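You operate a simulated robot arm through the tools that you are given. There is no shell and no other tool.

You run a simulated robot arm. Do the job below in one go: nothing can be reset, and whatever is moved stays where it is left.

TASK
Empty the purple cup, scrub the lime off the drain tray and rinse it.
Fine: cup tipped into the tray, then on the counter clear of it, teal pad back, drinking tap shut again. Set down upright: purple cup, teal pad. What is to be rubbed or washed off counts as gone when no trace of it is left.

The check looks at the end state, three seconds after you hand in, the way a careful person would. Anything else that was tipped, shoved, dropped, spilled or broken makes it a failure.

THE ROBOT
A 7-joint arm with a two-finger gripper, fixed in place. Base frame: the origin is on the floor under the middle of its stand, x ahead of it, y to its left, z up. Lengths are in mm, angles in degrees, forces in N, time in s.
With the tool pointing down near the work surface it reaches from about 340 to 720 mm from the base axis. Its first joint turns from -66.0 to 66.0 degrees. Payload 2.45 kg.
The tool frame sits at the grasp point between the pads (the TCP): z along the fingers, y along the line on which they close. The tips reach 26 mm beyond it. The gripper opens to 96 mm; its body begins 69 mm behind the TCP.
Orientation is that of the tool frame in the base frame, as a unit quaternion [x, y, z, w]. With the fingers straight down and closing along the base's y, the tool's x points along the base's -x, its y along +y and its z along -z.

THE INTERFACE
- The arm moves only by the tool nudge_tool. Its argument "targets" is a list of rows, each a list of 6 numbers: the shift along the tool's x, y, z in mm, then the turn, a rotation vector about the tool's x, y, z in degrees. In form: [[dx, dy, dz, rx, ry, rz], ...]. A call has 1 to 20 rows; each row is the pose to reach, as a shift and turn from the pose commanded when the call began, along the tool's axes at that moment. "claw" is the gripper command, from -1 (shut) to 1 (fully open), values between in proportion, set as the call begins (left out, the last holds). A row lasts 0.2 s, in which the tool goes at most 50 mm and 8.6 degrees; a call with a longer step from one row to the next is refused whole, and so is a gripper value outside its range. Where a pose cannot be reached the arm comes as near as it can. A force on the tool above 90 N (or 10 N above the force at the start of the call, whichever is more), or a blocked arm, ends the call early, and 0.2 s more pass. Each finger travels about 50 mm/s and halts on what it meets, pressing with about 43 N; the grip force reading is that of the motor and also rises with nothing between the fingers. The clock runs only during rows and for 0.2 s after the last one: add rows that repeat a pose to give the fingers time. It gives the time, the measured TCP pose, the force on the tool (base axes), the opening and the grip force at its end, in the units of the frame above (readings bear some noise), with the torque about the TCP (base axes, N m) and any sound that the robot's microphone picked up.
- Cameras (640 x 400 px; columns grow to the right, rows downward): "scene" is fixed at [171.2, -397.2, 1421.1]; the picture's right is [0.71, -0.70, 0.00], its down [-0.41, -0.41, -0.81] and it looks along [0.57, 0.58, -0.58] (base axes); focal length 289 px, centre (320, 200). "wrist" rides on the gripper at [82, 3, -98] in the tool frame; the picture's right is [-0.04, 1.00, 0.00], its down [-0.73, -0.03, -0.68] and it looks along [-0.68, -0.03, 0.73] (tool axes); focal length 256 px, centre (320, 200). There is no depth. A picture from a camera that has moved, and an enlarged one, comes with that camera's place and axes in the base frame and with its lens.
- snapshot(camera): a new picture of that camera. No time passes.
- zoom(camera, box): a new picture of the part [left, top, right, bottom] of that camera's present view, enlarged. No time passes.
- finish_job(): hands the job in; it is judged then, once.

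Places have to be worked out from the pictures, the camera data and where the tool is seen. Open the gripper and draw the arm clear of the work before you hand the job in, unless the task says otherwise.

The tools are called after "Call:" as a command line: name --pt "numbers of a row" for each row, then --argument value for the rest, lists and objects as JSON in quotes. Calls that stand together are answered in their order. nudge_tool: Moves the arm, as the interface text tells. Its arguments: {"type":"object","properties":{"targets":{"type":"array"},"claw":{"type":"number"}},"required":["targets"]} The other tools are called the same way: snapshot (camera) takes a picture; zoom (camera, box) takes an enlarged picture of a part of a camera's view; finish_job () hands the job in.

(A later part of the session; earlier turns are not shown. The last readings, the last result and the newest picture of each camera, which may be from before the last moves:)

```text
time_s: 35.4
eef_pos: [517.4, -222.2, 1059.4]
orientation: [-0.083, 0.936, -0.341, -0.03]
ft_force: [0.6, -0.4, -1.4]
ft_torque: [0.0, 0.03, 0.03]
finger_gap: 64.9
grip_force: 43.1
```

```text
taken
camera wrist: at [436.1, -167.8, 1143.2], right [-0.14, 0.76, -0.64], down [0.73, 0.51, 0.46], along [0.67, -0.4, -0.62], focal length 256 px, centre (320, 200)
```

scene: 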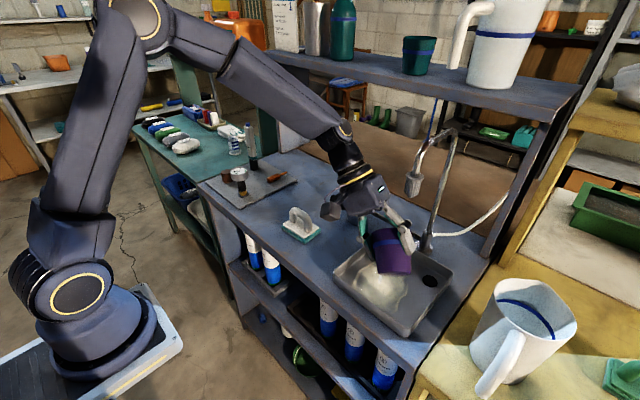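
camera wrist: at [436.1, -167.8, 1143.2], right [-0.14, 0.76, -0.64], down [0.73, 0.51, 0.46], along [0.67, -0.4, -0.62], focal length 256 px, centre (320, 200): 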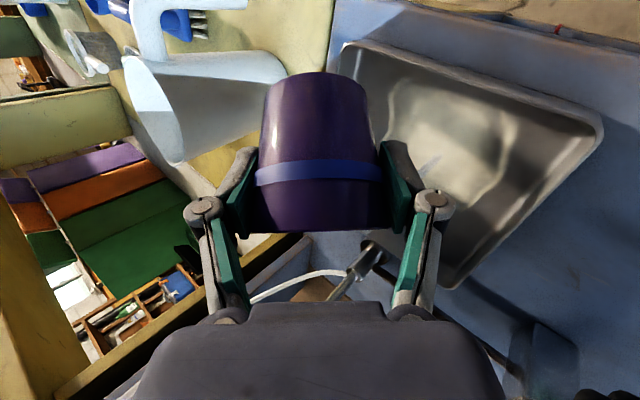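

No spill is visible and the cup leans toward +x. Next I'll raise the tool toward horizontal about the base x axis, which brings the cup's mouth down.

Call:
nudge_tool --pt "0 0 0 4.43 0.78 0" --pt "0 0 0 8.86 1.56 0" --pt "0 0 0 13.3 2.34 0" --pt "0 0 0 17.7 3.1 0" --pt "0 0 0 22.1 3.9 0" --pt "0 0 0 26.6 4.7 0" --pt "0 0 0 31 5.5 0" --pt "0 0 0 35.4 6.2 0" --pt "0 0 0 39.9 7 0" --pt "0 0 0 44.3 7.8 0"

Call:
snapshot --camera "scene"

Call:
zoom --camera "scene" --box '[330, 200, 470, 340]'

```text
time_s: 37.6
eef_pos: [517.2, -218.9, 1060.6]
orientation: [-0.064, 0.734, -0.673, -0.058]
ft_force: [-0.3, 0.3, -0.3]
ft_torque: [0.0, 0.02, 0.0]
finger_gap: 64.8
grip_force: 42.9
```

```text
taken
```

scene: 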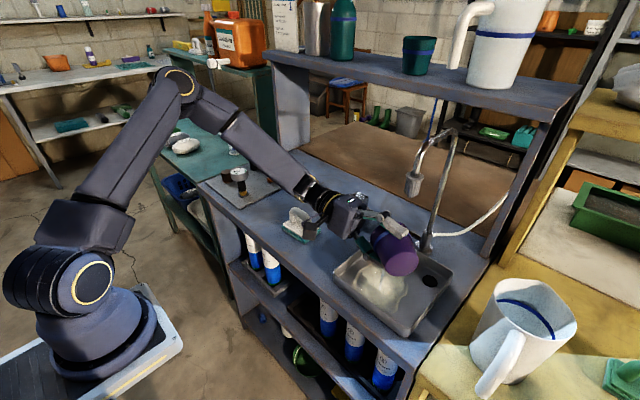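

```text
2.86 times, centred on (400, 270) of scene
camera zoom: at [171.3, -397.2, 1421.1], right [0.71, -0.7, 0.0], down [-0.41, -0.41, -0.81], along [0.57, 0.58, -0.58], focal length 825 px, centre (91, 0)
```

zoom: 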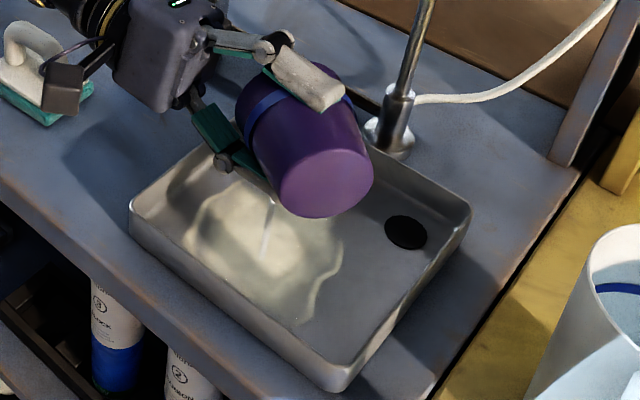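

The cup is now about horizontal with its mouth facing away from the scene camera. I'll roll further so the mouth points well downward and hold for the contents to run out.

Call:
nudge_tool --pt "0 0 0 0 0 -5" --pt "0 0 0 0 0 -10" --pt "0 0 0 0 0 -15" --pt "0 0 0 0 0 -20" --pt "0 0 0 0 0 -25" --pt "0 0 0 0 0 -30" --pt "0 0 0 0 0 -35" --pt "0 0 0 0 0 -40" --pt "0 0 0 0 0 -45" --pt "0 0 0 0 0 -50" --pt "0 0 0 0 0 -55" --pt "0 0 0 0 0 -60" --pt "0 0 0 0 0 -60" --pt "0 0 0 0 0 -60"

Call:
snapshot --camera "scene"

Call:
zoom --camera "scene" --box '[330, 200, 470, 340]'

Call:
snapshot --camera "wrist"

```text
time_s: 40.6
eef_pos: [517.6, -220.8, 1060.0]
orientation: [-0.424, 0.603, -0.554, -0.387]
ft_force: [0.5, -0.3, -0.6]
ft_torque: [0.01, 0.0, -0.01]
finger_gap: 64.9
grip_force: 42.8
```

```text
taken
```

scene: 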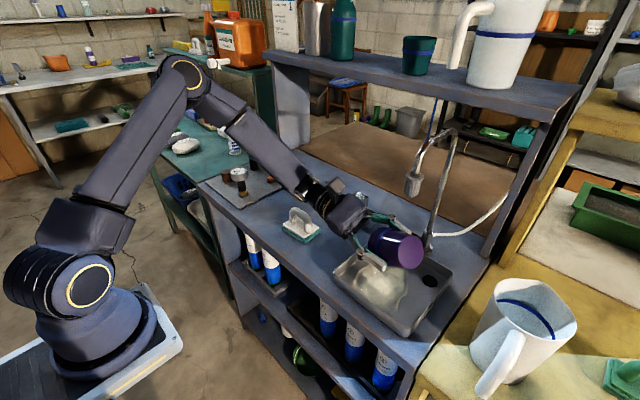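

```text
2.86 times, centred on (400, 270) of scene
camera zoom: at [171.3, -397.2, 1421.1], right [0.71, -0.7, 0.0], down [-0.41, -0.41, -0.81], along [0.57, 0.58, -0.58], focal length 825 px, centre (91, 0)
```

zoom: 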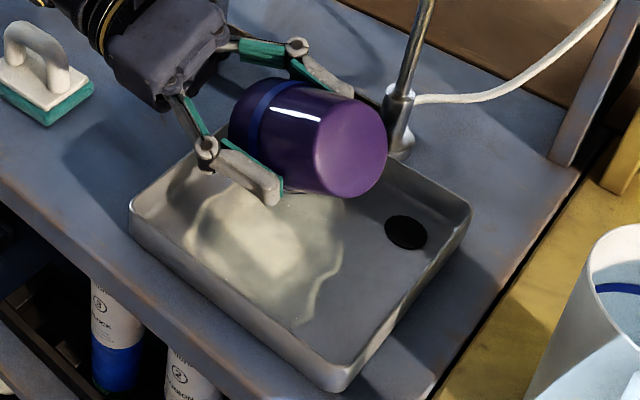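

```text
taken
camera wrist: at [485.6, -130.7, 1144.8], right [-0.93, 0.03, -0.38], down [0.28, 0.74, -0.62], along [0.26, -0.68, -0.69], focal length 256 px, centre (320, 200)
```

wrist: 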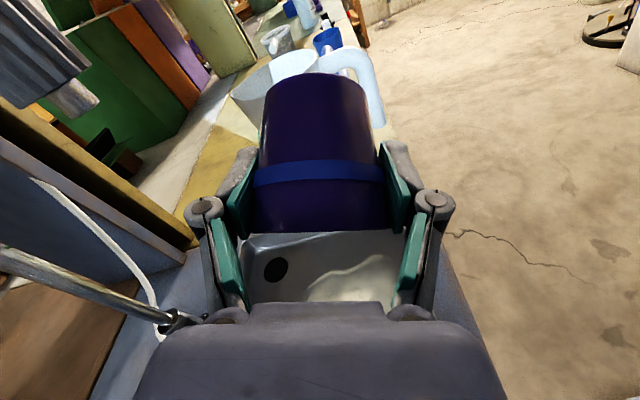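

The mouth now points down toward the hand, still over the tray. I'll roll the last 20° and wait a second so the cup empties fully.

Call:
nudge_tool --pt "0 0 0 0 0 -5" --pt "0 0 0 0 0 -10" --pt "0 0 0 0 0 -15" --pt "0 0 0 0 0 -20" --pt "0 0 0 0 0 -20" --pt "0 0 0 0 0 -20" --pt "0 0 0 0 0 -20" --pt "0 0 0 0 0 -20" --pt "0 0 0 0 0 -20"

Call:
zoom --camera "scene" --box '[330, 200, 470, 340]'

Call:
snapshot --camera "wrist"

```text
time_s: 42.6
eef_pos: [516.9, -220.7, 1061.3]
orientation: [0.522, -0.521, 0.478, 0.477]
ft_force: [-0.5, 0.6, -1.0]
ft_torque: [0.01, 0.01, -0.03]
finger_gap: 64.6
grip_force: 43.0
```

```text
2.86 times, centred on (400, 270) of scene
camera zoom: at [171.3, -397.2, 1421.1], right [0.71, -0.7, 0.0], down [-0.41, -0.41, -0.81], along [0.57, 0.58, -0.58], focal length 825 px, centre (91, 0)
```

zoom: 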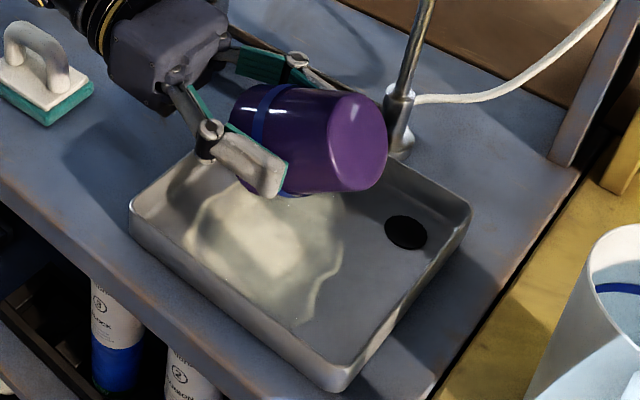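

```text
taken
camera wrist: at [512.8, -131.1, 1150.6], right [-1.0, 0.0, -0.04], down [0.03, 0.74, -0.67], along [0.03, -0.67, -0.74], focal length 256 px, centre (320, 200)
```

wrist: 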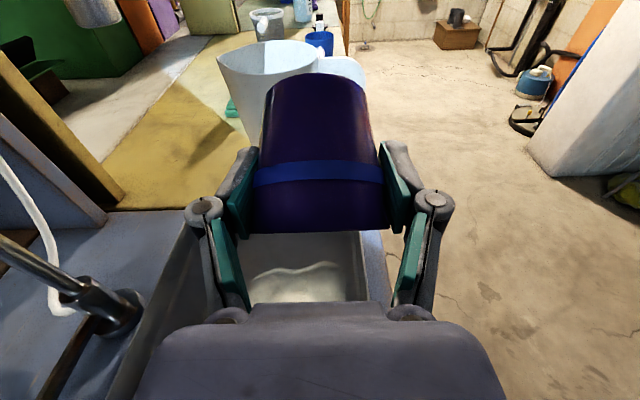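

The contents should be out by now. I'll roll back at this height and then check inside the cup.

Call:
nudge_tool --pt "0 0 0 0 0 8" --pt "0 0 0 0 0 16" --pt "0 0 0 0 0 24" --pt "0 0 0 0 0 32" --pt "0 0 0 0 0 40" --pt "0 0 0 0 0 48" --pt "0 0 0 0 0 56" --pt "0 0 0 0 0 64" --pt "0 0 0 0 0 72" --pt "0 0 0 0 0 80"

Call:
nudge_tool --pt "0 0 0 -6.33 -1.12 0" --pt "0 0 0 -12.66 -2.23 0" --pt "0 0 0 -19 -3.34 0" --pt "0 0 0 -25.3 -4.46 0" --pt "0 0 0 -31.6 -5.57 0" --pt "0 0 0 -38 -6.69 0" --pt "0 0 0 -44.3 -7.8 0"

Call:
nudge_tool --pt "0 0 0 0 0 8" --pt "0 0 0 0 0 16" --pt "0 0 0 0 0 24" --pt "0 0 0 0 0 32" --pt "0 0 0 0 0 40" --pt "0 0 0 0 0 48" --pt "0 0 0 0 0 56" --pt "0 0 0 0 0 64" --pt "0 0 0 0 0 72" --pt "0 0 0 0 0 80" --pt "0 0 0 0 0 88" --pt "0 0 0 0 0 96" --pt "0 0 0 0 0 100"

Call:
zoom --camera "scene" --box '[330, 200, 470, 340]'

Call:
snapshot --camera "wrist"

```text
time_s: 44.8
eef_pos: [518.1, -219.8, 1060.1]
orientation: [-0.064, 0.735, -0.673, -0.057]
ft_force: [-0.4, 0.6, -0.5]
ft_torque: [0.0, 0.03, 0.03]
finger_gap: 64.4
grip_force: 42.6
```

```text
time_s: 46.4
eef_pos: [517.8, -220.8, 1060.6]
orientation: [-0.083, 0.936, -0.34, -0.029]
ft_force: [0.1, -0.3, -0.4]
ft_torque: [0.01, -0.04, -0.03]
finger_gap: 64.1
grip_force: 42.8
```

```text
time_s: 49.2
eef_pos: [518.2, -221.7, 1060.3]
orientation: [0.665, 0.664, -0.241, 0.242]
ft_force: [0.1, -0.3, -0.8]
ft_torque: [0.0, 0.0, -0.01]
finger_gap: 64.0
grip_force: 42.9
```

```text
2.86 times, centred on (400, 270) of scene
camera zoom: at [171.3, -397.2, 1421.1], right [0.71, -0.7, 0.0], down [-0.41, -0.41, -0.81], along [0.57, 0.58, -0.58], focal length 825 px, centre (91, 0)
```

zoom: 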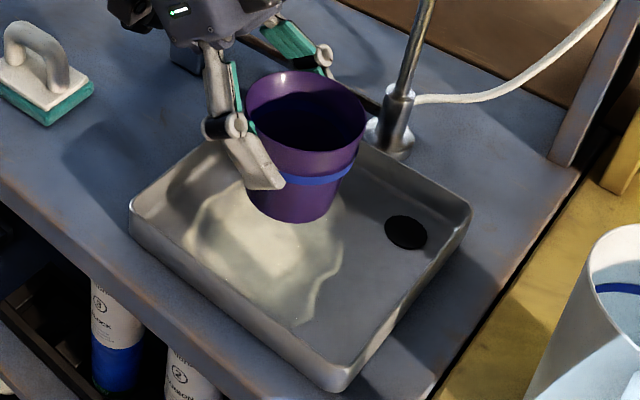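

```text
taken
camera wrist: at [520.8, -96.3, 1083.9], right [1.0, -0.03, 0.03], down [-0.03, -0.13, 0.99], along [-0.03, -0.99, -0.13], focal length 256 px, centre (320, 200)
```

wrist: 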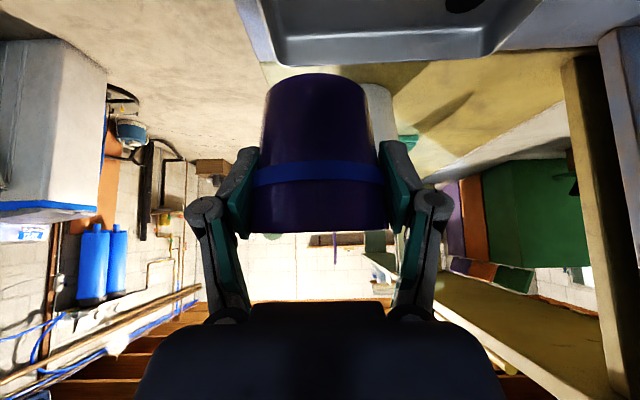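

Upright again. I'll zoom into the cup's mouth to confirm it's empty.

Call:
zoom --camera "scene" --box '[375, 215, 425, 285]'

Call:
zoom --camera "scene" --box '[340, 235, 450, 345]'

```text
5.71 times, centred on (400, 250) of scene
camera zoom: at [171.3, -397.2, 1421.1], right [0.71, -0.7, 0.0], down [-0.41, -0.41, -0.81], along [0.57, 0.58, -0.58], focal length 1649 px, centre (-137, -86)
```

zoom: 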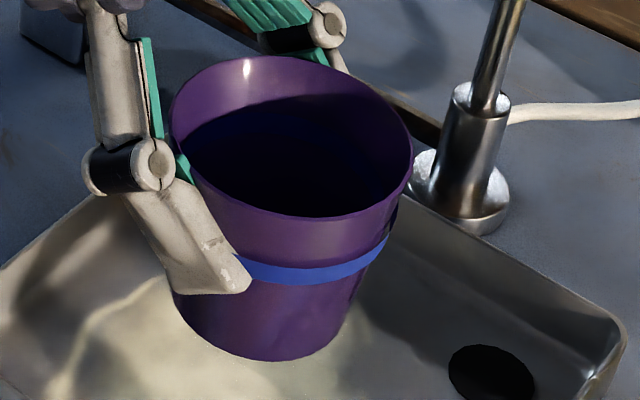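

```text
3.64 times, centred on (395, 290) of scene
camera zoom: at [171.3, -397.2, 1421.1], right [0.71, -0.7, 0.0], down [-0.41, -0.41, -0.81], along [0.57, 0.58, -0.58], focal length 1050 px, centre (47, -127)
```

zoom: 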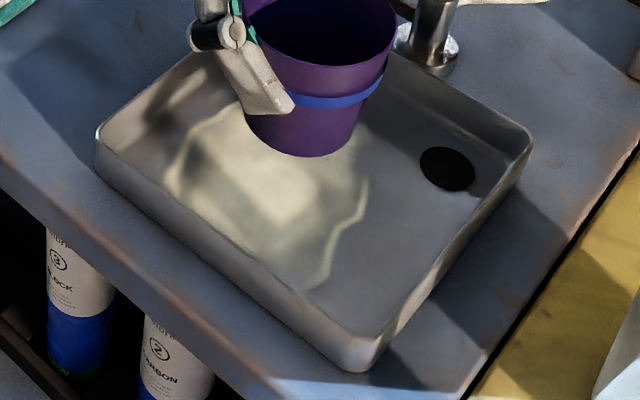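

The tool force dropped by about 0.7 N during the pour, consistent with the cup emptying into the tray, and the counter looks dry. I'll carry the cup over the counter to the free spot beyond the pad, around (615,165), staying above the pad handle.

Call:
nudge_tool --pt "28.1 0 -36.6 0 0 0" --pt "62.5 0 -65.6 0 0 0" --pt "97 0 -94.5 0 0 0" --pt "131.5 0 -123.4 0 0 0" --pt "166 0 -152.4 0 0 0" --pt "200.4 0 -181.3 0 0 0" --pt "223.4 30 -200.6 0 0 0" --pt "246.4 60 -219.9 0 0 0" --pt "269.4 80 -239.2 0 0 0" --pt "289.3 97 -255.9 0 0 0"

Call:
snapshot --camera "scene"

Call:
snapshot --camera "wrist"

```text
time_s: 51.4
eef_pos: [612.9, 165.1, 1069.4]
orientation: [0.665, 0.664, -0.243, 0.241]
ft_force: [0.0, -0.3, -0.1]
ft_torque: [-0.02, -0.02, -0.02]
finger_gap: 64.0
grip_force: 42.6
```

```text
taken
```

scene: 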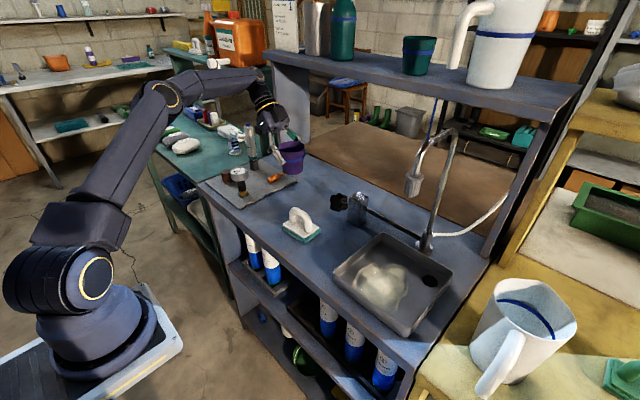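

```text
taken
camera wrist: at [616.5, 289.5, 1092.7], right [1.0, -0.03, 0.02], down [-0.03, -0.13, 0.99], along [-0.03, -0.99, -0.13], focal length 256 px, centre (320, 200)
```

wrist: 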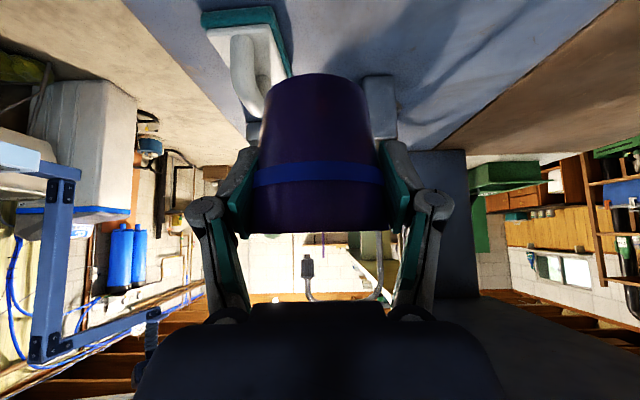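

I'm above the spot. Before lowering, I'll check the tray's full lime patch and what stands near the hand.

Call:
zoom --camera "scene" --box '[200, 100, 340, 240]'

Call:
zoom --camera "scene" --box '[330, 230, 460, 340]'

```text
2.86 times, centred on (270, 170) of scene
camera zoom: at [171.2, -397.2, 1421.1], right [0.71, -0.7, 0.0], down [-0.41, -0.41, -0.81], along [0.57, 0.58, -0.58], focal length 825 px, centre (463, 286)
```

zoom: 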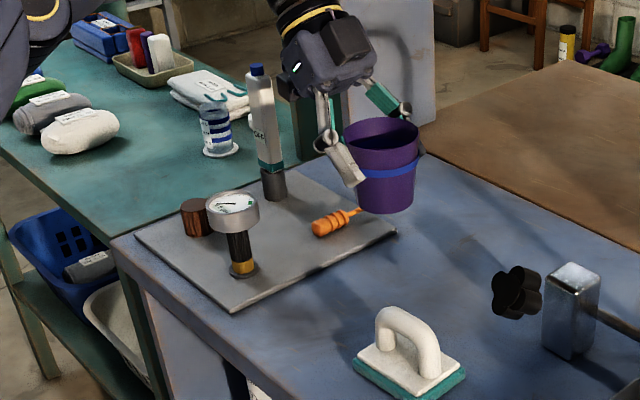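

```text
3.64 times, centred on (395, 285) of scene
camera zoom: at [171.2, -397.2, 1421.1], right [0.71, -0.7, 0.0], down [-0.41, -0.41, -0.81], along [0.57, 0.58, -0.58], focal length 1050 px, centre (47, -109)
```

zoom: 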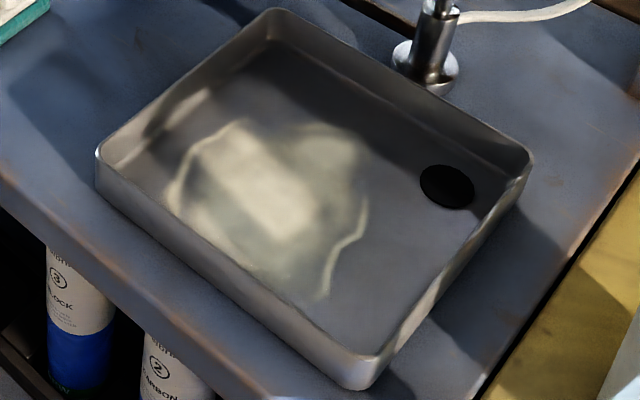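

The spot is clear: the board starts at y ≈ 246 and the gauge stands at about (522,301). I'll lower to about 18 mm above contact.

Call:
nudge_tool --pt "20 2 24 0 0 0" --pt "41 2 48.5 0 0 0" --pt "61.1 2 72.8 0 0 0"

Call:
zoom --camera "scene" --box '[220, 100, 360, 240]'

Call:
snapshot --camera "wrist"

```text
time_s: 52.2
eef_pos: [616.7, 164.5, 972.1]
orientation: [0.665, 0.664, -0.242, 0.241]
ft_force: [0.8, 0.3, -0.7]
ft_torque: [-0.01, 0.01, 0.0]
finger_gap: 63.8
grip_force: 42.6
```

```text
2.86 times, centred on (290, 170) of scene
camera zoom: at [171.3, -397.2, 1421.1], right [0.71, -0.7, 0.0], down [-0.41, -0.41, -0.81], along [0.57, 0.58, -0.58], focal length 825 px, centre (406, 286)
```

zoom: 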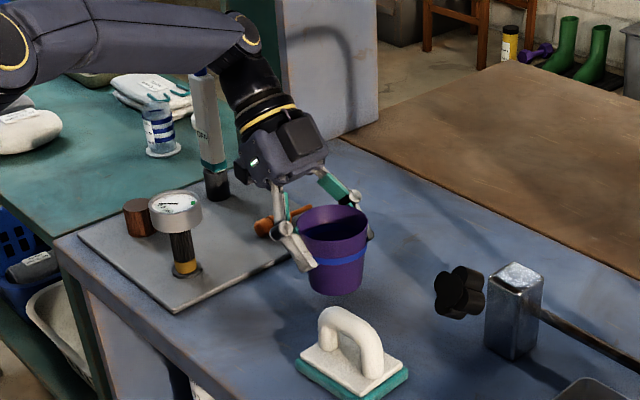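

```text
taken
camera wrist: at [619.0, 288.4, 995.4], right [1.0, -0.03, 0.03], down [-0.03, -0.13, 0.99], along [-0.03, -0.99, -0.13], focal length 256 px, centre (320, 200)
```

wrist: 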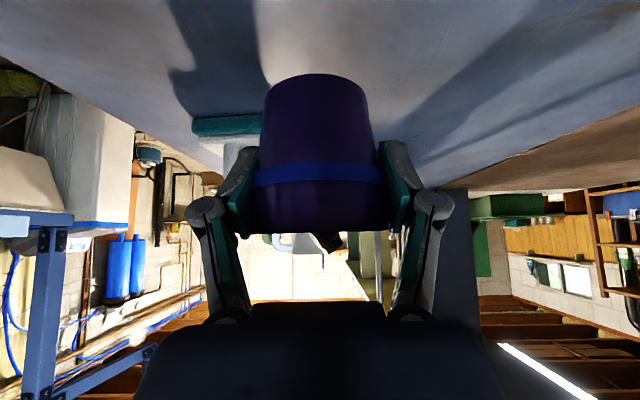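

About 18 mm to go and everything is clear. I'll lower in small steps and watch the force.

Call:
nudge_tool --pt "2.6 0 3.1 0 0 0" --pt "5.1 0 6.1 0 0 0" --pt "7.7 0 9.2 0 0 0"

Call:
nudge_tool --pt "1.3 0 1.5 0 0 0" --pt "2.6 0 3.1 0 0 0"

Call:
zoom --camera "scene" --box '[270, 150, 340, 220]'

```text
time_s: 53.0
eef_pos: [616.4, 165.6, 962.1]
orientation: [0.664, 0.665, -0.242, 0.242]
ft_force: [0.5, -0.1, 0.1]
ft_torque: [-0.01, -0.02, 0.03]
finger_gap: 63.9
grip_force: 43.1
```

```text
time_s: 53.6
eef_pos: [616.0, 165.5, 959.0]
orientation: [0.664, 0.665, -0.242, 0.242]
ft_force: [0.7, -0.5, -0.4]
ft_torque: [-0.01, 0.01, 0.0]
finger_gap: 63.7
grip_force: 43.0
```

```text
5.71 times, centred on (305, 185) of scene
camera zoom: at [171.3, -397.2, 1421.1], right [0.71, -0.7, 0.0], down [-0.41, -0.41, -0.81], along [0.57, 0.58, -0.58], focal length 1649 px, centre (406, 286)
```

zoom: 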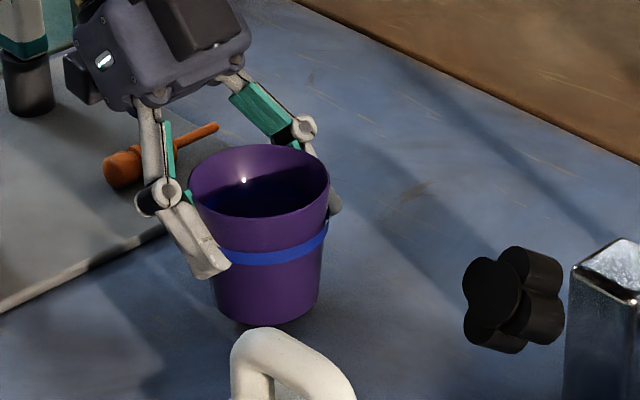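

No contact yet at z 959. I'll continue down 3 mm at a time.

Call:
nudge_tool --pt "1.3 0 1.5 0 0 0" --pt "2.6 0 3.1 0 0 0"

Call:
nudge_tool --pt "1.3 0 1.5 0 0 0" --pt "2.6 0 3.1 0 0 0"

```text
time_s: 54.2
eef_pos: [616.3, 164.7, 955.1]
orientation: [0.664, 0.665, -0.242, 0.242]
ft_force: [0.1, 0.2, -0.7]
ft_torque: [-0.01, -0.03, 0.02]
finger_gap: 63.6
grip_force: 43.0
```

```text
time_s: 54.8
eef_pos: [616.3, 165.4, 950.7]
orientation: [0.664, 0.665, -0.242, 0.242]
ft_force: [0.3, -0.3, -0.9]
ft_torque: [-0.02, 0.01, 0.01]
finger_gap: 63.9
grip_force: 42.5
```

Still no contact at z 951, so I'll keep going in 2 mm steps.

Call:
nudge_tool --pt "0.65 0 0.77 0 0 0" --pt "1.3 0 1.5 0 0 0"

Call:
nudge_tool --pt "0.65 0 0.77 0 0 0" --pt "1.3 0 1.5 0 0 0"

Call:
zoom --camera "scene" --box '[270, 150, 340, 220]'

Call:
snapshot --camera "wrist"

```text
time_s: 55.4
eef_pos: [617.1, 165.0, 949.7]
orientation: [0.665, 0.664, -0.241, 0.242]
ft_force: [0.7, -0.3, 4.6]
ft_torque: [0.04, 0.03, 0.03]
finger_gap: 63.9
grip_force: 43.3
```

```text
time_s: 56.0
eef_pos: [617.0, 164.7, 949.3]
orientation: [0.664, 0.664, -0.242, 0.243]
ft_force: [-4.6, 0.3, 20.8]
ft_torque: [-0.03, 0.15, 0.17]
finger_gap: 63.7
grip_force: 43.2
```

```text
5.71 times, centred on (305, 185) of scene
camera zoom: at [170.7, -397.3, 1421.1], right [0.71, -0.7, 0.0], down [-0.41, -0.41, -0.81], along [0.57, 0.58, -0.58], focal length 1649 px, centre (406, 286)
```

zoom: 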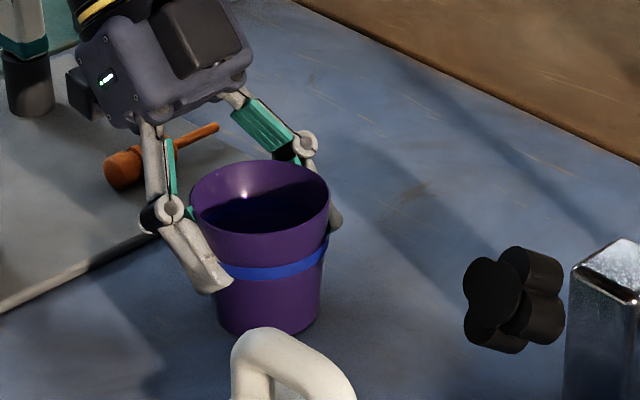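

```text
taken
camera wrist: at [619.2, 289.5, 972.4], right [1.0, -0.03, 0.03], down [-0.03, -0.12, 0.99], along [-0.03, -0.99, -0.13], focal length 256 px, centre (320, 200)
```

wrist: 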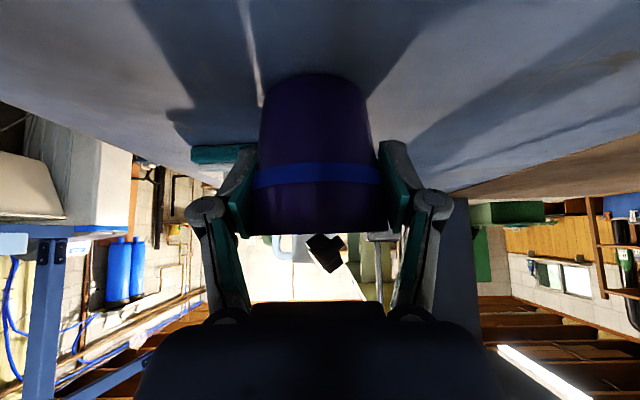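

Contact at about z 949.5, with the force rising to 20 N. I'll relieve it by about 1.5 mm and open the gripper in place.

Call:
nudge_tool --pt "-0.9 0 -1.1 0 0 0"

Call:
nudge_tool --pt "0 0 0 0 0 0" --pt "0 0 0 0 0 0" --pt "0 0 0 0 0 0" --pt "0 0 0 0 0 0" --claw 1

Call:
snapshot --camera "wrist"

Call:
zoom --camera "scene" --box '[270, 150, 340, 220]'

```text
time_s: 56.4
eef_pos: [616.3, 165.3, 948.4]
orientation: [0.664, 0.665, -0.241, 0.241]
ft_force: [-2.9, 0.9, 16.7]
ft_torque: [0.0, 0.08, -0.02]
finger_gap: 63.8
grip_force: 43.1
```

```text
time_s: 57.4
eef_pos: [617.6, 165.6, 948.6]
orientation: [0.664, 0.665, -0.241, 0.242]
ft_force: [0.2, 0.0, -0.3]
ft_torque: [-0.01, -0.03, -0.01]
finger_gap: 95.9
grip_force: 0.0
```

```text
taken
camera wrist: at [619.5, 289.4, 972.1], right [1.0, -0.03, 0.03], down [-0.03, -0.13, 0.99], along [-0.03, -0.99, -0.13], focal length 256 px, centre (320, 200)
```

wrist: 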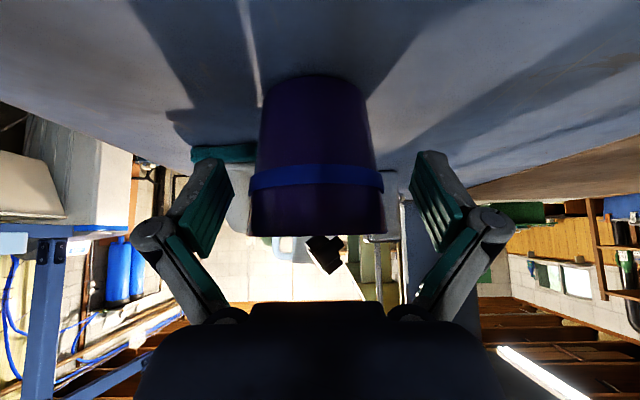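

```text
5.71 times, centred on (305, 185) of scene
camera zoom: at [171.2, -397.2, 1421.1], right [0.71, -0.7, 0.0], down [-0.41, -0.41, -0.81], along [0.57, 0.58, -0.58], focal length 1649 px, centre (406, 286)
```

zoom: 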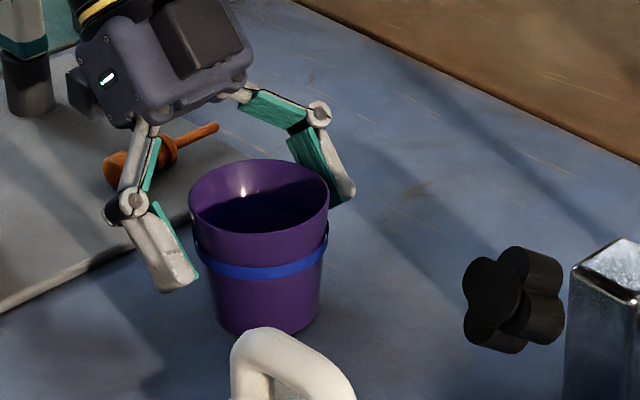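

The cup stands upright on the counter, released. I'll back the fingers out along the tool axis, then rise.

Call:
nudge_tool --pt "0 0 -20 0 0 0" --pt "0 0 -45 0 0 0" --pt "0 0 -75 0 0 0" --pt "0 0 -110 0 0 0" --pt "-32 0 -148 0 0 0" --pt "-64 0 -186 0 0 0"

Call:
nudge_tool --pt "0 0 0 0 8 0" --pt "0 0 0 0 16 0" --pt "0 0 0 0 24 0" --pt "0 0 0 0 32 0" --pt "0 0 0 0 40 0"

Call:
snapshot --camera "wrist"

Call:
snapshot --camera "scene"

```text
time_s: 58.8
eef_pos: [581.7, 221.5, 1109.8]
orientation: [0.664, 0.665, -0.242, 0.241]
ft_force: [-0.5, -0.6, 0.7]
ft_torque: [0.06, -0.02, 0.04]
finger_gap: 96.0
grip_force: 0.0
out of reach, approached as far as the arm can: row 4, 5, 6
```

```text
time_s: 60.0
eef_pos: [581.0, 222.5, 1111.0]
orientation: [0.707, 0.707, 0.001, -0.001]
ft_force: [-0.1, -0.4, 0.2]
ft_torque: [0.04, 0.02, 0.0]
finger_gap: 95.9
grip_force: 0.0
```

```text
taken
camera wrist: at [583.4, 303.9, 1209.9], right [1.0, -0.04, 0.0], down [-0.03, -0.74, 0.68], along [-0.03, -0.68, -0.74], focal length 256 px, centre (320, 200)
```

wrist: 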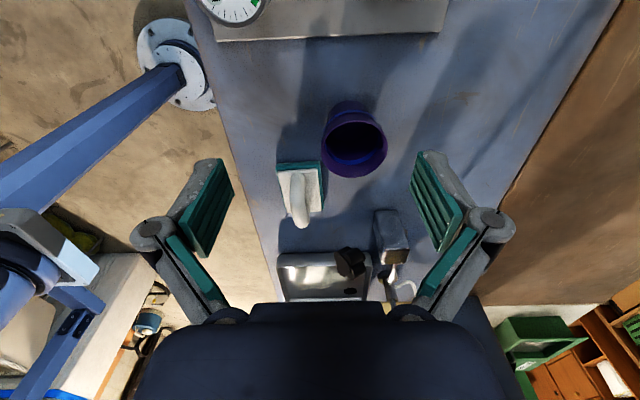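

```text
taken
```

scene: 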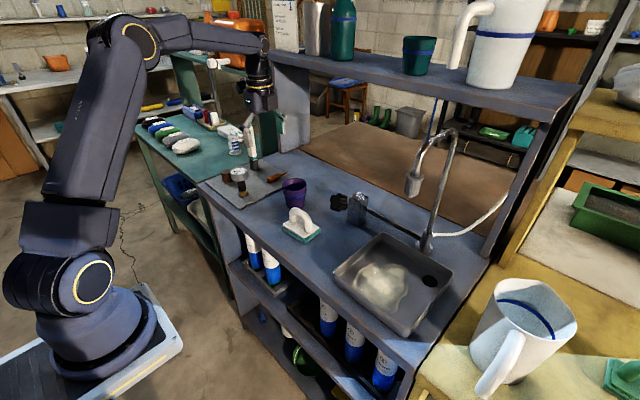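

Some of the retreat ran out of reach and drifted toward the robot, so I'll check that the cup stayed put and look inside it.

Call:
zoom --camera "wrist" --box '[270, 80, 410, 230]'

Call:
zoom --camera "scene" --box '[270, 160, 350, 240]'

```text
2.67 times, centred on (340, 155) of wrist
camera zoom: at [583.4, 303.9, 1209.9], right [1.0, -0.04, 0.0], down [-0.03, -0.74, 0.68], along [-0.03, -0.68, -0.74], focal length 683 px, centre (267, 320)
```

zoom: 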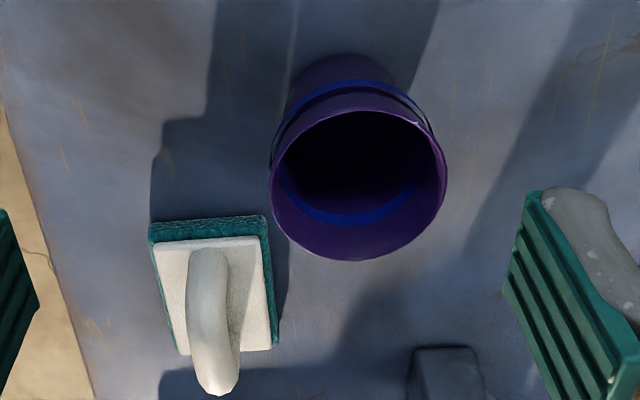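

```text
5.00 times, centred on (310, 200) of scene
camera zoom: at [171.3, -397.2, 1421.1], right [0.71, -0.7, 0.0], down [-0.41, -0.41, -0.81], along [0.57, 0.58, -0.58], focal length 1443 px, centre (370, 200)
```

zoom: 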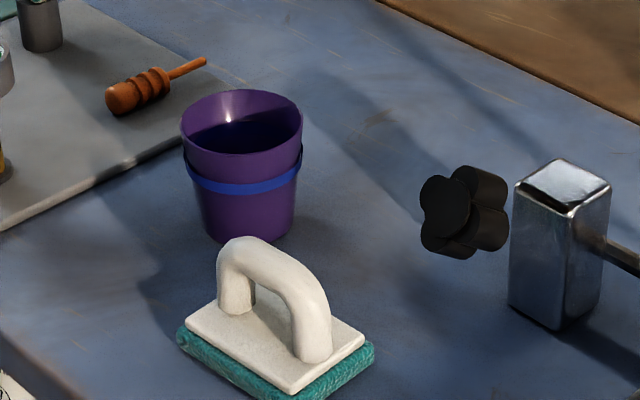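

The cup hasn't moved. To see to its bottom I'll tip the wrist so the camera looks straight down over it from a safe height.

Call:
nudge_tool --pt "-14 8 -3 0 7.2 0" --pt "-28 16 -6 0 14.4 0" --pt "-41 24 -9 0 21.6 0" --pt "-54 31 -9 0 28.8 0" --pt "-54 31 -9 0 36 0" --pt "-54 31 -9 0 43 0"

Call:
snapshot --camera "wrist"

Call:
zoom --camera "wrist" --box '[260, 130, 380, 250]'

```text
time_s: 61.4
eef_pos: [612.6, 169.1, 1119.4]
orientation: [0.657, 0.658, 0.26, -0.26]
ft_force: [-0.2, 0.3, 0.0]
ft_torque: [0.04, 0.01, 0.01]
finger_gap: 96.3
grip_force: 0.0
```

```text
taken
camera wrist: at [613.7, 161.0, 1248.4], right [1.0, -0.03, -0.03], down [-0.03, -1.0, -0.01], along [-0.03, 0.01, -1.0], focal length 256 px, centre (320, 200)
```

wrist: 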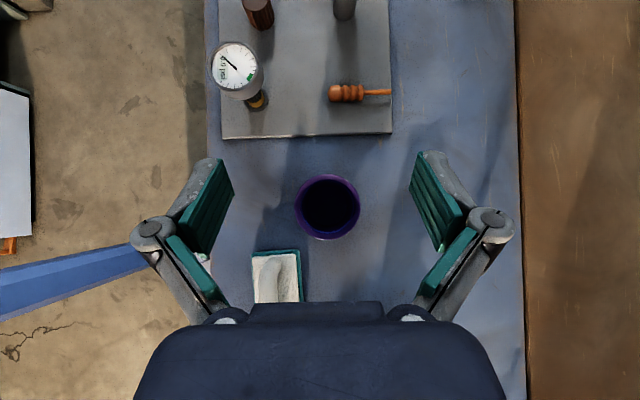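

```text
3.33 times, centred on (320, 190) of wrist
camera zoom: at [613.7, 161.0, 1248.4], right [1.0, -0.03, -0.03], down [-0.03, -1.0, -0.01], along [-0.03, 0.01, -1.0], focal length 853 px, centre (320, 233)
```

zoom: 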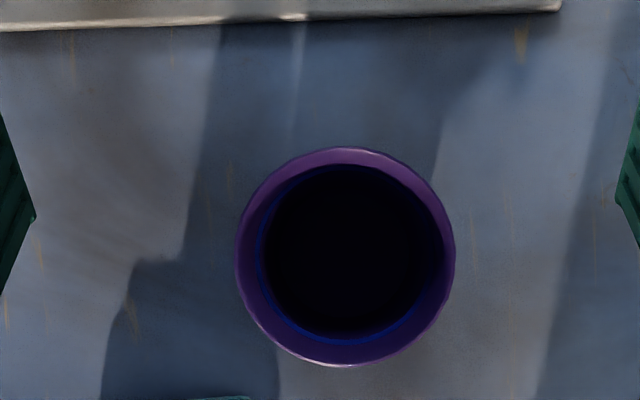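

The cup interior looks dark and empty from straight above, and the cup stands at (613,156). I'll move this straight-down view over the pad and knob to locate them accurately.

Call:
nudge_tool --pt "-25 -13 -24 0 0 0" --pt "-51 -26 -47 0 0 0" --pt "-76 -40 -71 0 0 0" --pt "-101.6 -53 -94.8 0 0 0"

Call:
snapshot --camera "wrist"

Call:
zoom --camera "wrist" --box '[240, 120, 440, 300]'

```text
time_s: 62.4
eef_pos: [556.6, 29.4, 1118.1]
orientation: [0.657, 0.658, 0.259, -0.259]
ft_force: [-0.3, -0.8, 0.2]
ft_torque: [0.02, -0.01, -0.01]
finger_gap: 96.2
grip_force: 0.0
```

```text
taken
camera wrist: at [559.9, 21.2, 1245.5], right [1.0, -0.03, -0.03], down [-0.03, -1.0, 0.0], along [-0.03, 0.0, -1.0], focal length 256 px, centre (320, 200)
```

wrist: 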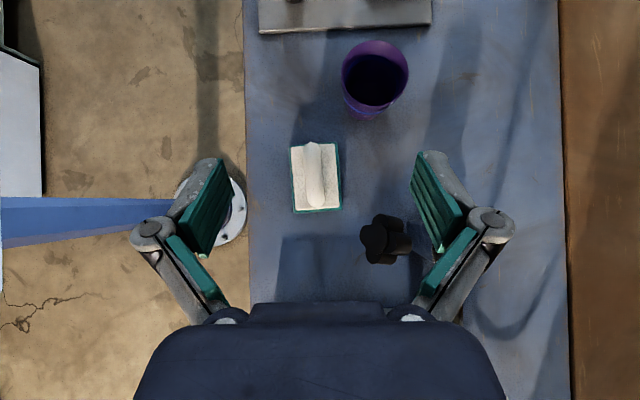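

```text
2.22 times, centred on (340, 210) of wrist
camera zoom: at [559.9, 21.2, 1245.5], right [1.0, -0.03, -0.03], down [-0.03, -1.0, 0.0], along [-0.03, 0.0, -1.0], focal length 569 px, centre (276, 178)
```

zoom: 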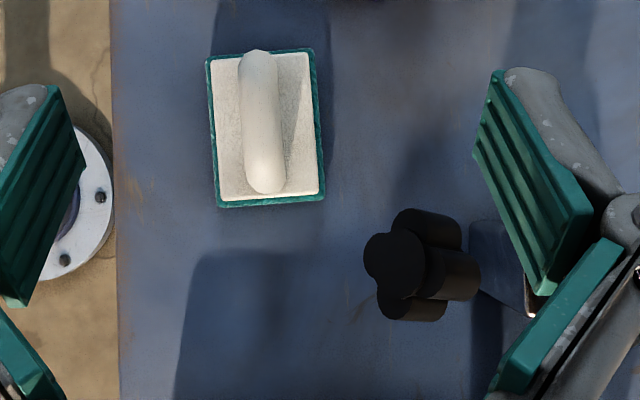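

The pad is centred at (545,49) with its handle at (546,48), yawed about 3°. I'll zoom on the knob from this overhead view for its axis.

Call:
zoom --camera "wrist" --box '[345, 200, 425, 280]'

Call:
zoom --camera "wrist" --box '[280, 130, 360, 220]'

```text
5.00 times, centred on (385, 240) of wrist
camera zoom: at [559.9, 21.2, 1245.5], right [1.0, -0.03, -0.03], down [-0.03, -1.0, 0.0], along [-0.03, 0.0, -1.0], focal length 1280 px, centre (-5, 0)
```

zoom: 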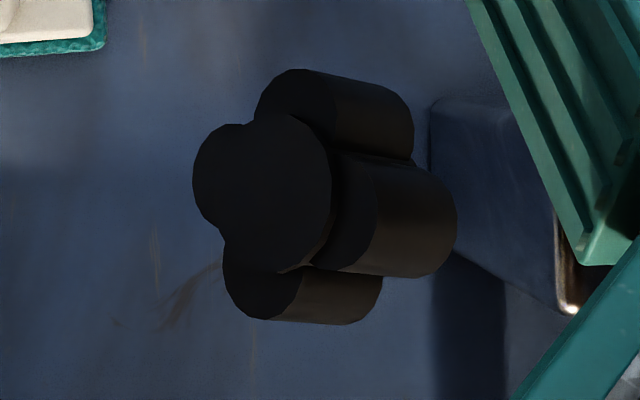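

```text
4.44 times, centred on (320, 175) of wrist
camera zoom: at [559.9, 21.2, 1245.5], right [1.0, -0.03, -0.03], down [-0.03, -1.0, 0.0], along [-0.03, 0.0, -1.0], focal length 1138 px, centre (320, 311)
```

zoom: 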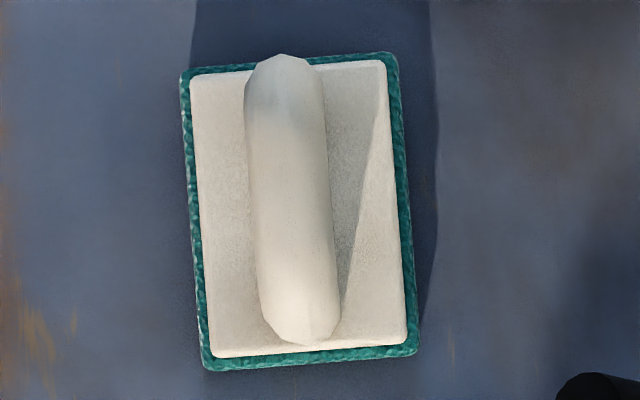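

The knob axis is about (-0.83, 0.16, 0.53) with its hub near (602,-16,1002). Now I'll swing back to the 40° tilt from +y and go to a pre-grasp point behind and above the pad handle.

Call:
nudge_tool --pt "4.8 -1 9.7 0 -8.3 0" --pt "9.6 -2 19.3 0 -16.6 0" --pt "14.4 -3 29 0 -24.9 0" --pt "19.2 -4 38.7 0 -33.2 0" --pt "24 -5 48.4 0 -41.5 0" --pt "28.7 -6 58 0 -49.8 0" --pt "33.5 -7 67.7 0 -58.1 0" --pt "38.3 -8 77.4 0 -66.4 0" --pt "43.1 -9 87 0 -74.7 0" --pt "47.9 -10 96.7 0 -83 0"

Call:
snapshot --camera "wrist"

Call:
snapshot --camera "scene"

```text
time_s: 64.6
eef_pos: [546.9, 132.3, 1083.5]
orientation: [0.665, 0.664, -0.243, 0.243]
ft_force: [0.0, 0.4, 0.0]
ft_torque: [-0.04, -0.01, -0.02]
finger_gap: 96.1
grip_force: 0.1
```

```text
taken
camera wrist: at [550.0, 256.2, 1106.1], right [1.0, -0.03, 0.03], down [-0.03, -0.12, 0.99], along [-0.03, -0.99, -0.12], focal length 256 px, centre (320, 200)
```

wrist: 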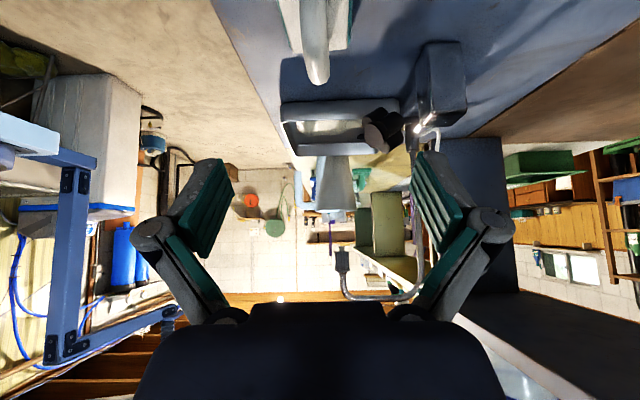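

```text
taken
```

scene: 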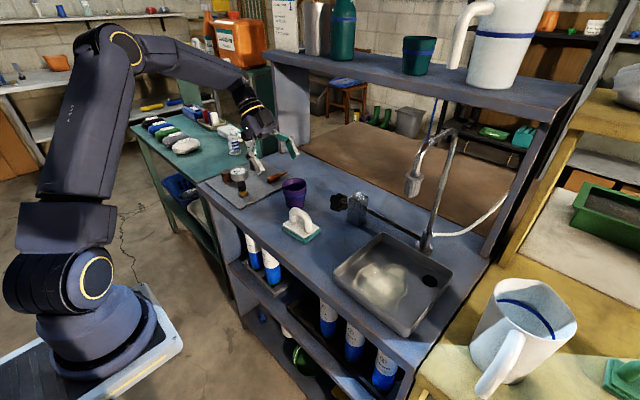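

I'm lined up with the handle. I'll advance 80 mm along the tool axis with a 2.7° yaw to match the pad, then check the height.

Call:
nudge_tool --pt "0 0 27 -0.6 0 -0.7" --pt "0 0 54 -1.2 0 -1.4" --pt "0 0 80 -1.74 0 -2.07"

Call:
snapshot --camera "wrist"

Call:
zoom --camera "scene" --box '[250, 150, 370, 250]'

```text
time_s: 65.4
eef_pos: [548.0, 78.3, 1021.3]
orientation: [0.649, 0.68, -0.236, 0.247]
ft_force: [-0.2, 0.6, 0.4]
ft_torque: [0.02, 0.0, -0.03]
finger_gap: 96.0
grip_force: 0.0
```

```text
taken
camera wrist: at [544.4, 202.9, 1044.3], right [1.0, 0.02, 0.03], down [-0.02, -0.13, 0.99], along [0.02, -0.99, -0.13], focal length 256 px, centre (320, 200)
```

wrist: 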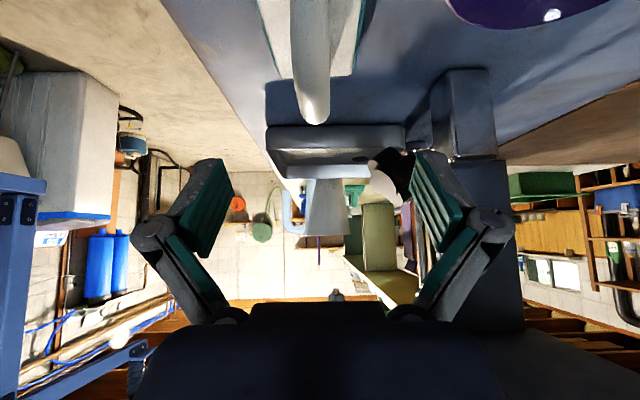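

```text
4.00 times, centred on (310, 200) of scene
camera zoom: at [171.3, -397.2, 1421.1], right [0.71, -0.7, 0.0], down [-0.41, -0.41, -0.81], along [0.57, 0.58, -0.58], focal length 1155 px, centre (360, 200)
```

zoom: 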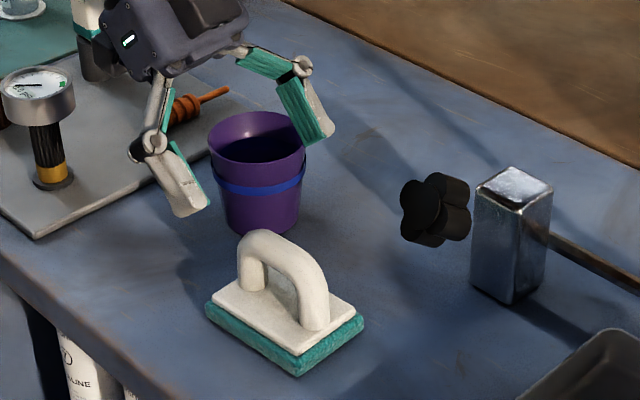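

The handle bar's centre appears lower than I first thought, about z 961, and roughly 3 mm to the -x side of the tool. I'll advance most of the way with that correction and look again.

Call:
nudge_tool --pt "3 -1.5 14 0 0 0" --pt "6 -3 28 0 0 0" --pt "8 -3 42 0 0 0"

Call:
snapshot --camera "wrist"

Call:
zoom --camera "scene" --box '[260, 160, 350, 250]'

```text
time_s: 66.2
eef_pos: [546.2, 60.1, 984.4]
orientation: [0.648, 0.681, -0.236, 0.248]
ft_force: [0.2, 0.3, -0.6]
ft_torque: [-0.02, 0.0, -0.02]
finger_gap: 95.8
grip_force: 0.1
```

```text
taken
camera wrist: at [542.7, 184.3, 1008.1], right [1.0, 0.02, 0.03], down [-0.02, -0.13, 0.99], along [0.02, -0.99, -0.13], focal length 256 px, centre (320, 200)
```

wrist: 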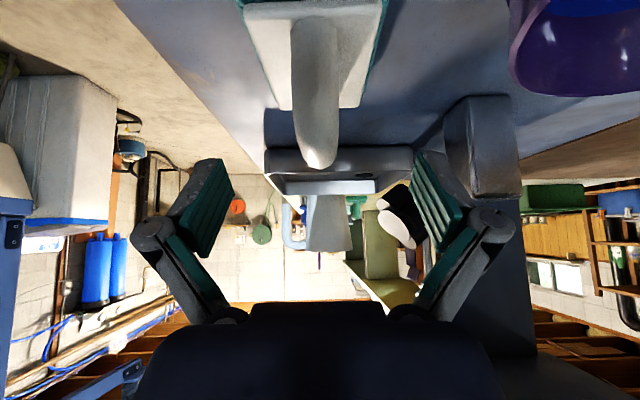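

```text
4.44 times, centred on (305, 205) of scene
camera zoom: at [171.3, -397.2, 1421.1], right [0.71, -0.7, 0.0], down [-0.41, -0.41, -0.81], along [0.57, 0.58, -0.58], focal length 1283 px, centre (387, 178)
```

zoom: 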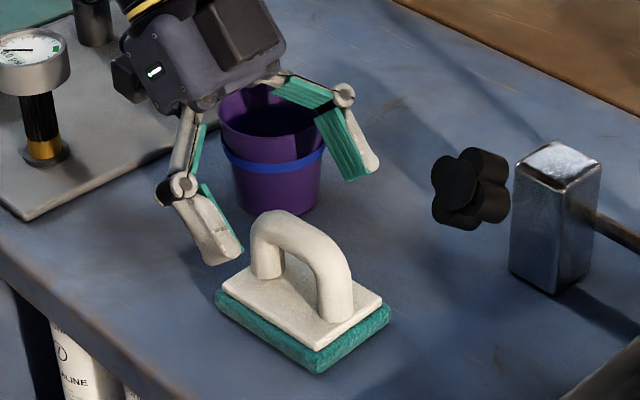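

The handle is between the fingers, about 2–3 mm to the left. I'll advance the last 21 mm and check before closing.

Call:
nudge_tool --pt "0.5 -1 8 0 0 0" --pt "1 -2 15 0 0 0" --pt "1.2 -2.3 21.5 0 0 0"

Call:
snapshot --camera "wrist"

Call:
zoom --camera "scene" --box '[260, 160, 350, 250]'

```text
time_s: 67.0
eef_pos: [544.1, 44.8, 967.3]
orientation: [0.648, 0.681, -0.236, 0.248]
ft_force: [1.3, 0.3, 0.4]
ft_torque: [0.01, 0.02, 0.01]
finger_gap: 96.0
grip_force: 0.2
```

```text
taken
camera wrist: at [540.7, 170.4, 990.7], right [1.0, 0.02, 0.03], down [-0.02, -0.13, 0.99], along [0.02, -0.99, -0.13], focal length 256 px, centre (320, 200)
```

wrist: 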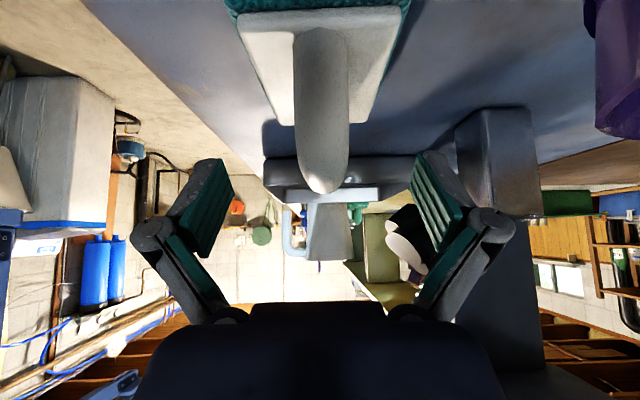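

```text
4.44 times, centred on (305, 205) of scene
camera zoom: at [171.3, -397.2, 1421.1], right [0.71, -0.7, 0.0], down [-0.41, -0.41, -0.81], along [0.57, 0.58, -0.58], focal length 1283 px, centre (387, 178)
```

zoom: 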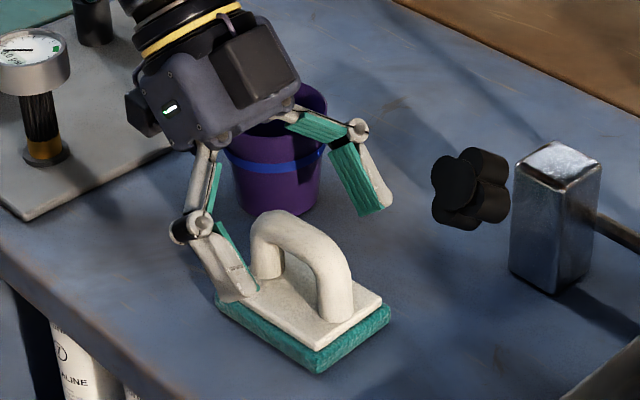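

The handle is centred between the fingers. I'll close the gripper on it.

Call:
nudge_tool --pt "0 0 0 0 0 0" --pt "0 0 0 0 0 0" --pt "0 0 0 0 0 0" --pt "0 0 0 0 0 0" --pt "0 0 0 0 0 0" --pt "0 0 0 0 0 0" --pt "0 0 0 0 0 0" --claw -1

Call:
snapshot --camera "wrist"

Call:
zoom --camera "scene" --box '[260, 160, 350, 250]'

```text
time_s: 68.6
eef_pos: [545.0, 45.9, 967.7]
orientation: [0.648, 0.68, -0.236, 0.248]
ft_force: [0.4, 0.4, 1.3]
ft_torque: [-0.03, 0.02, -0.06]
finger_gap: 18.8
grip_force: 42.5
```

```text
taken
camera wrist: at [540.7, 170.5, 990.9], right [1.0, 0.02, 0.03], down [-0.02, -0.13, 0.99], along [0.02, -0.99, -0.13], focal length 256 px, centre (320, 200)
```

wrist: 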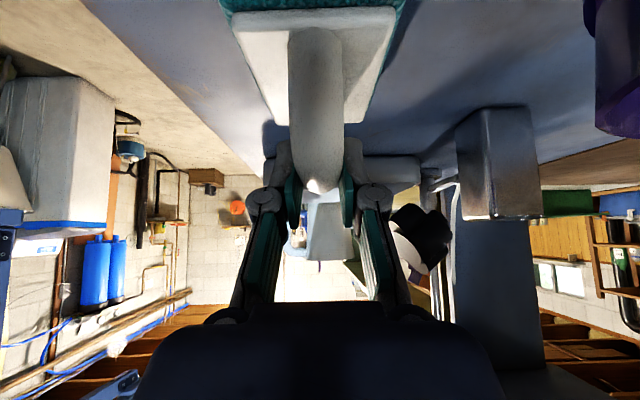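

```text
4.44 times, centred on (305, 205) of scene
camera zoom: at [171.2, -397.2, 1421.1], right [0.71, -0.7, 0.0], down [-0.41, -0.41, -0.81], along [0.57, 0.58, -0.58], focal length 1283 px, centre (387, 178)
```

zoom: 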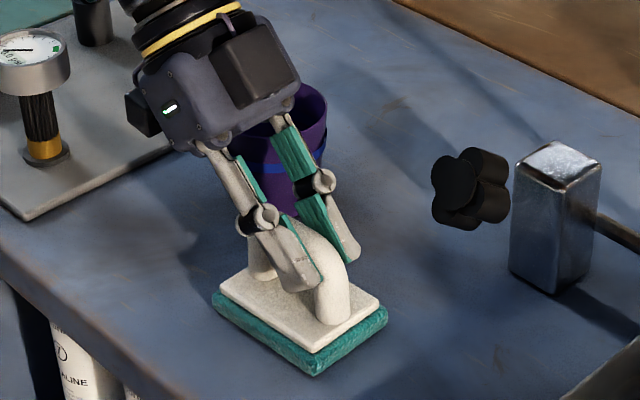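

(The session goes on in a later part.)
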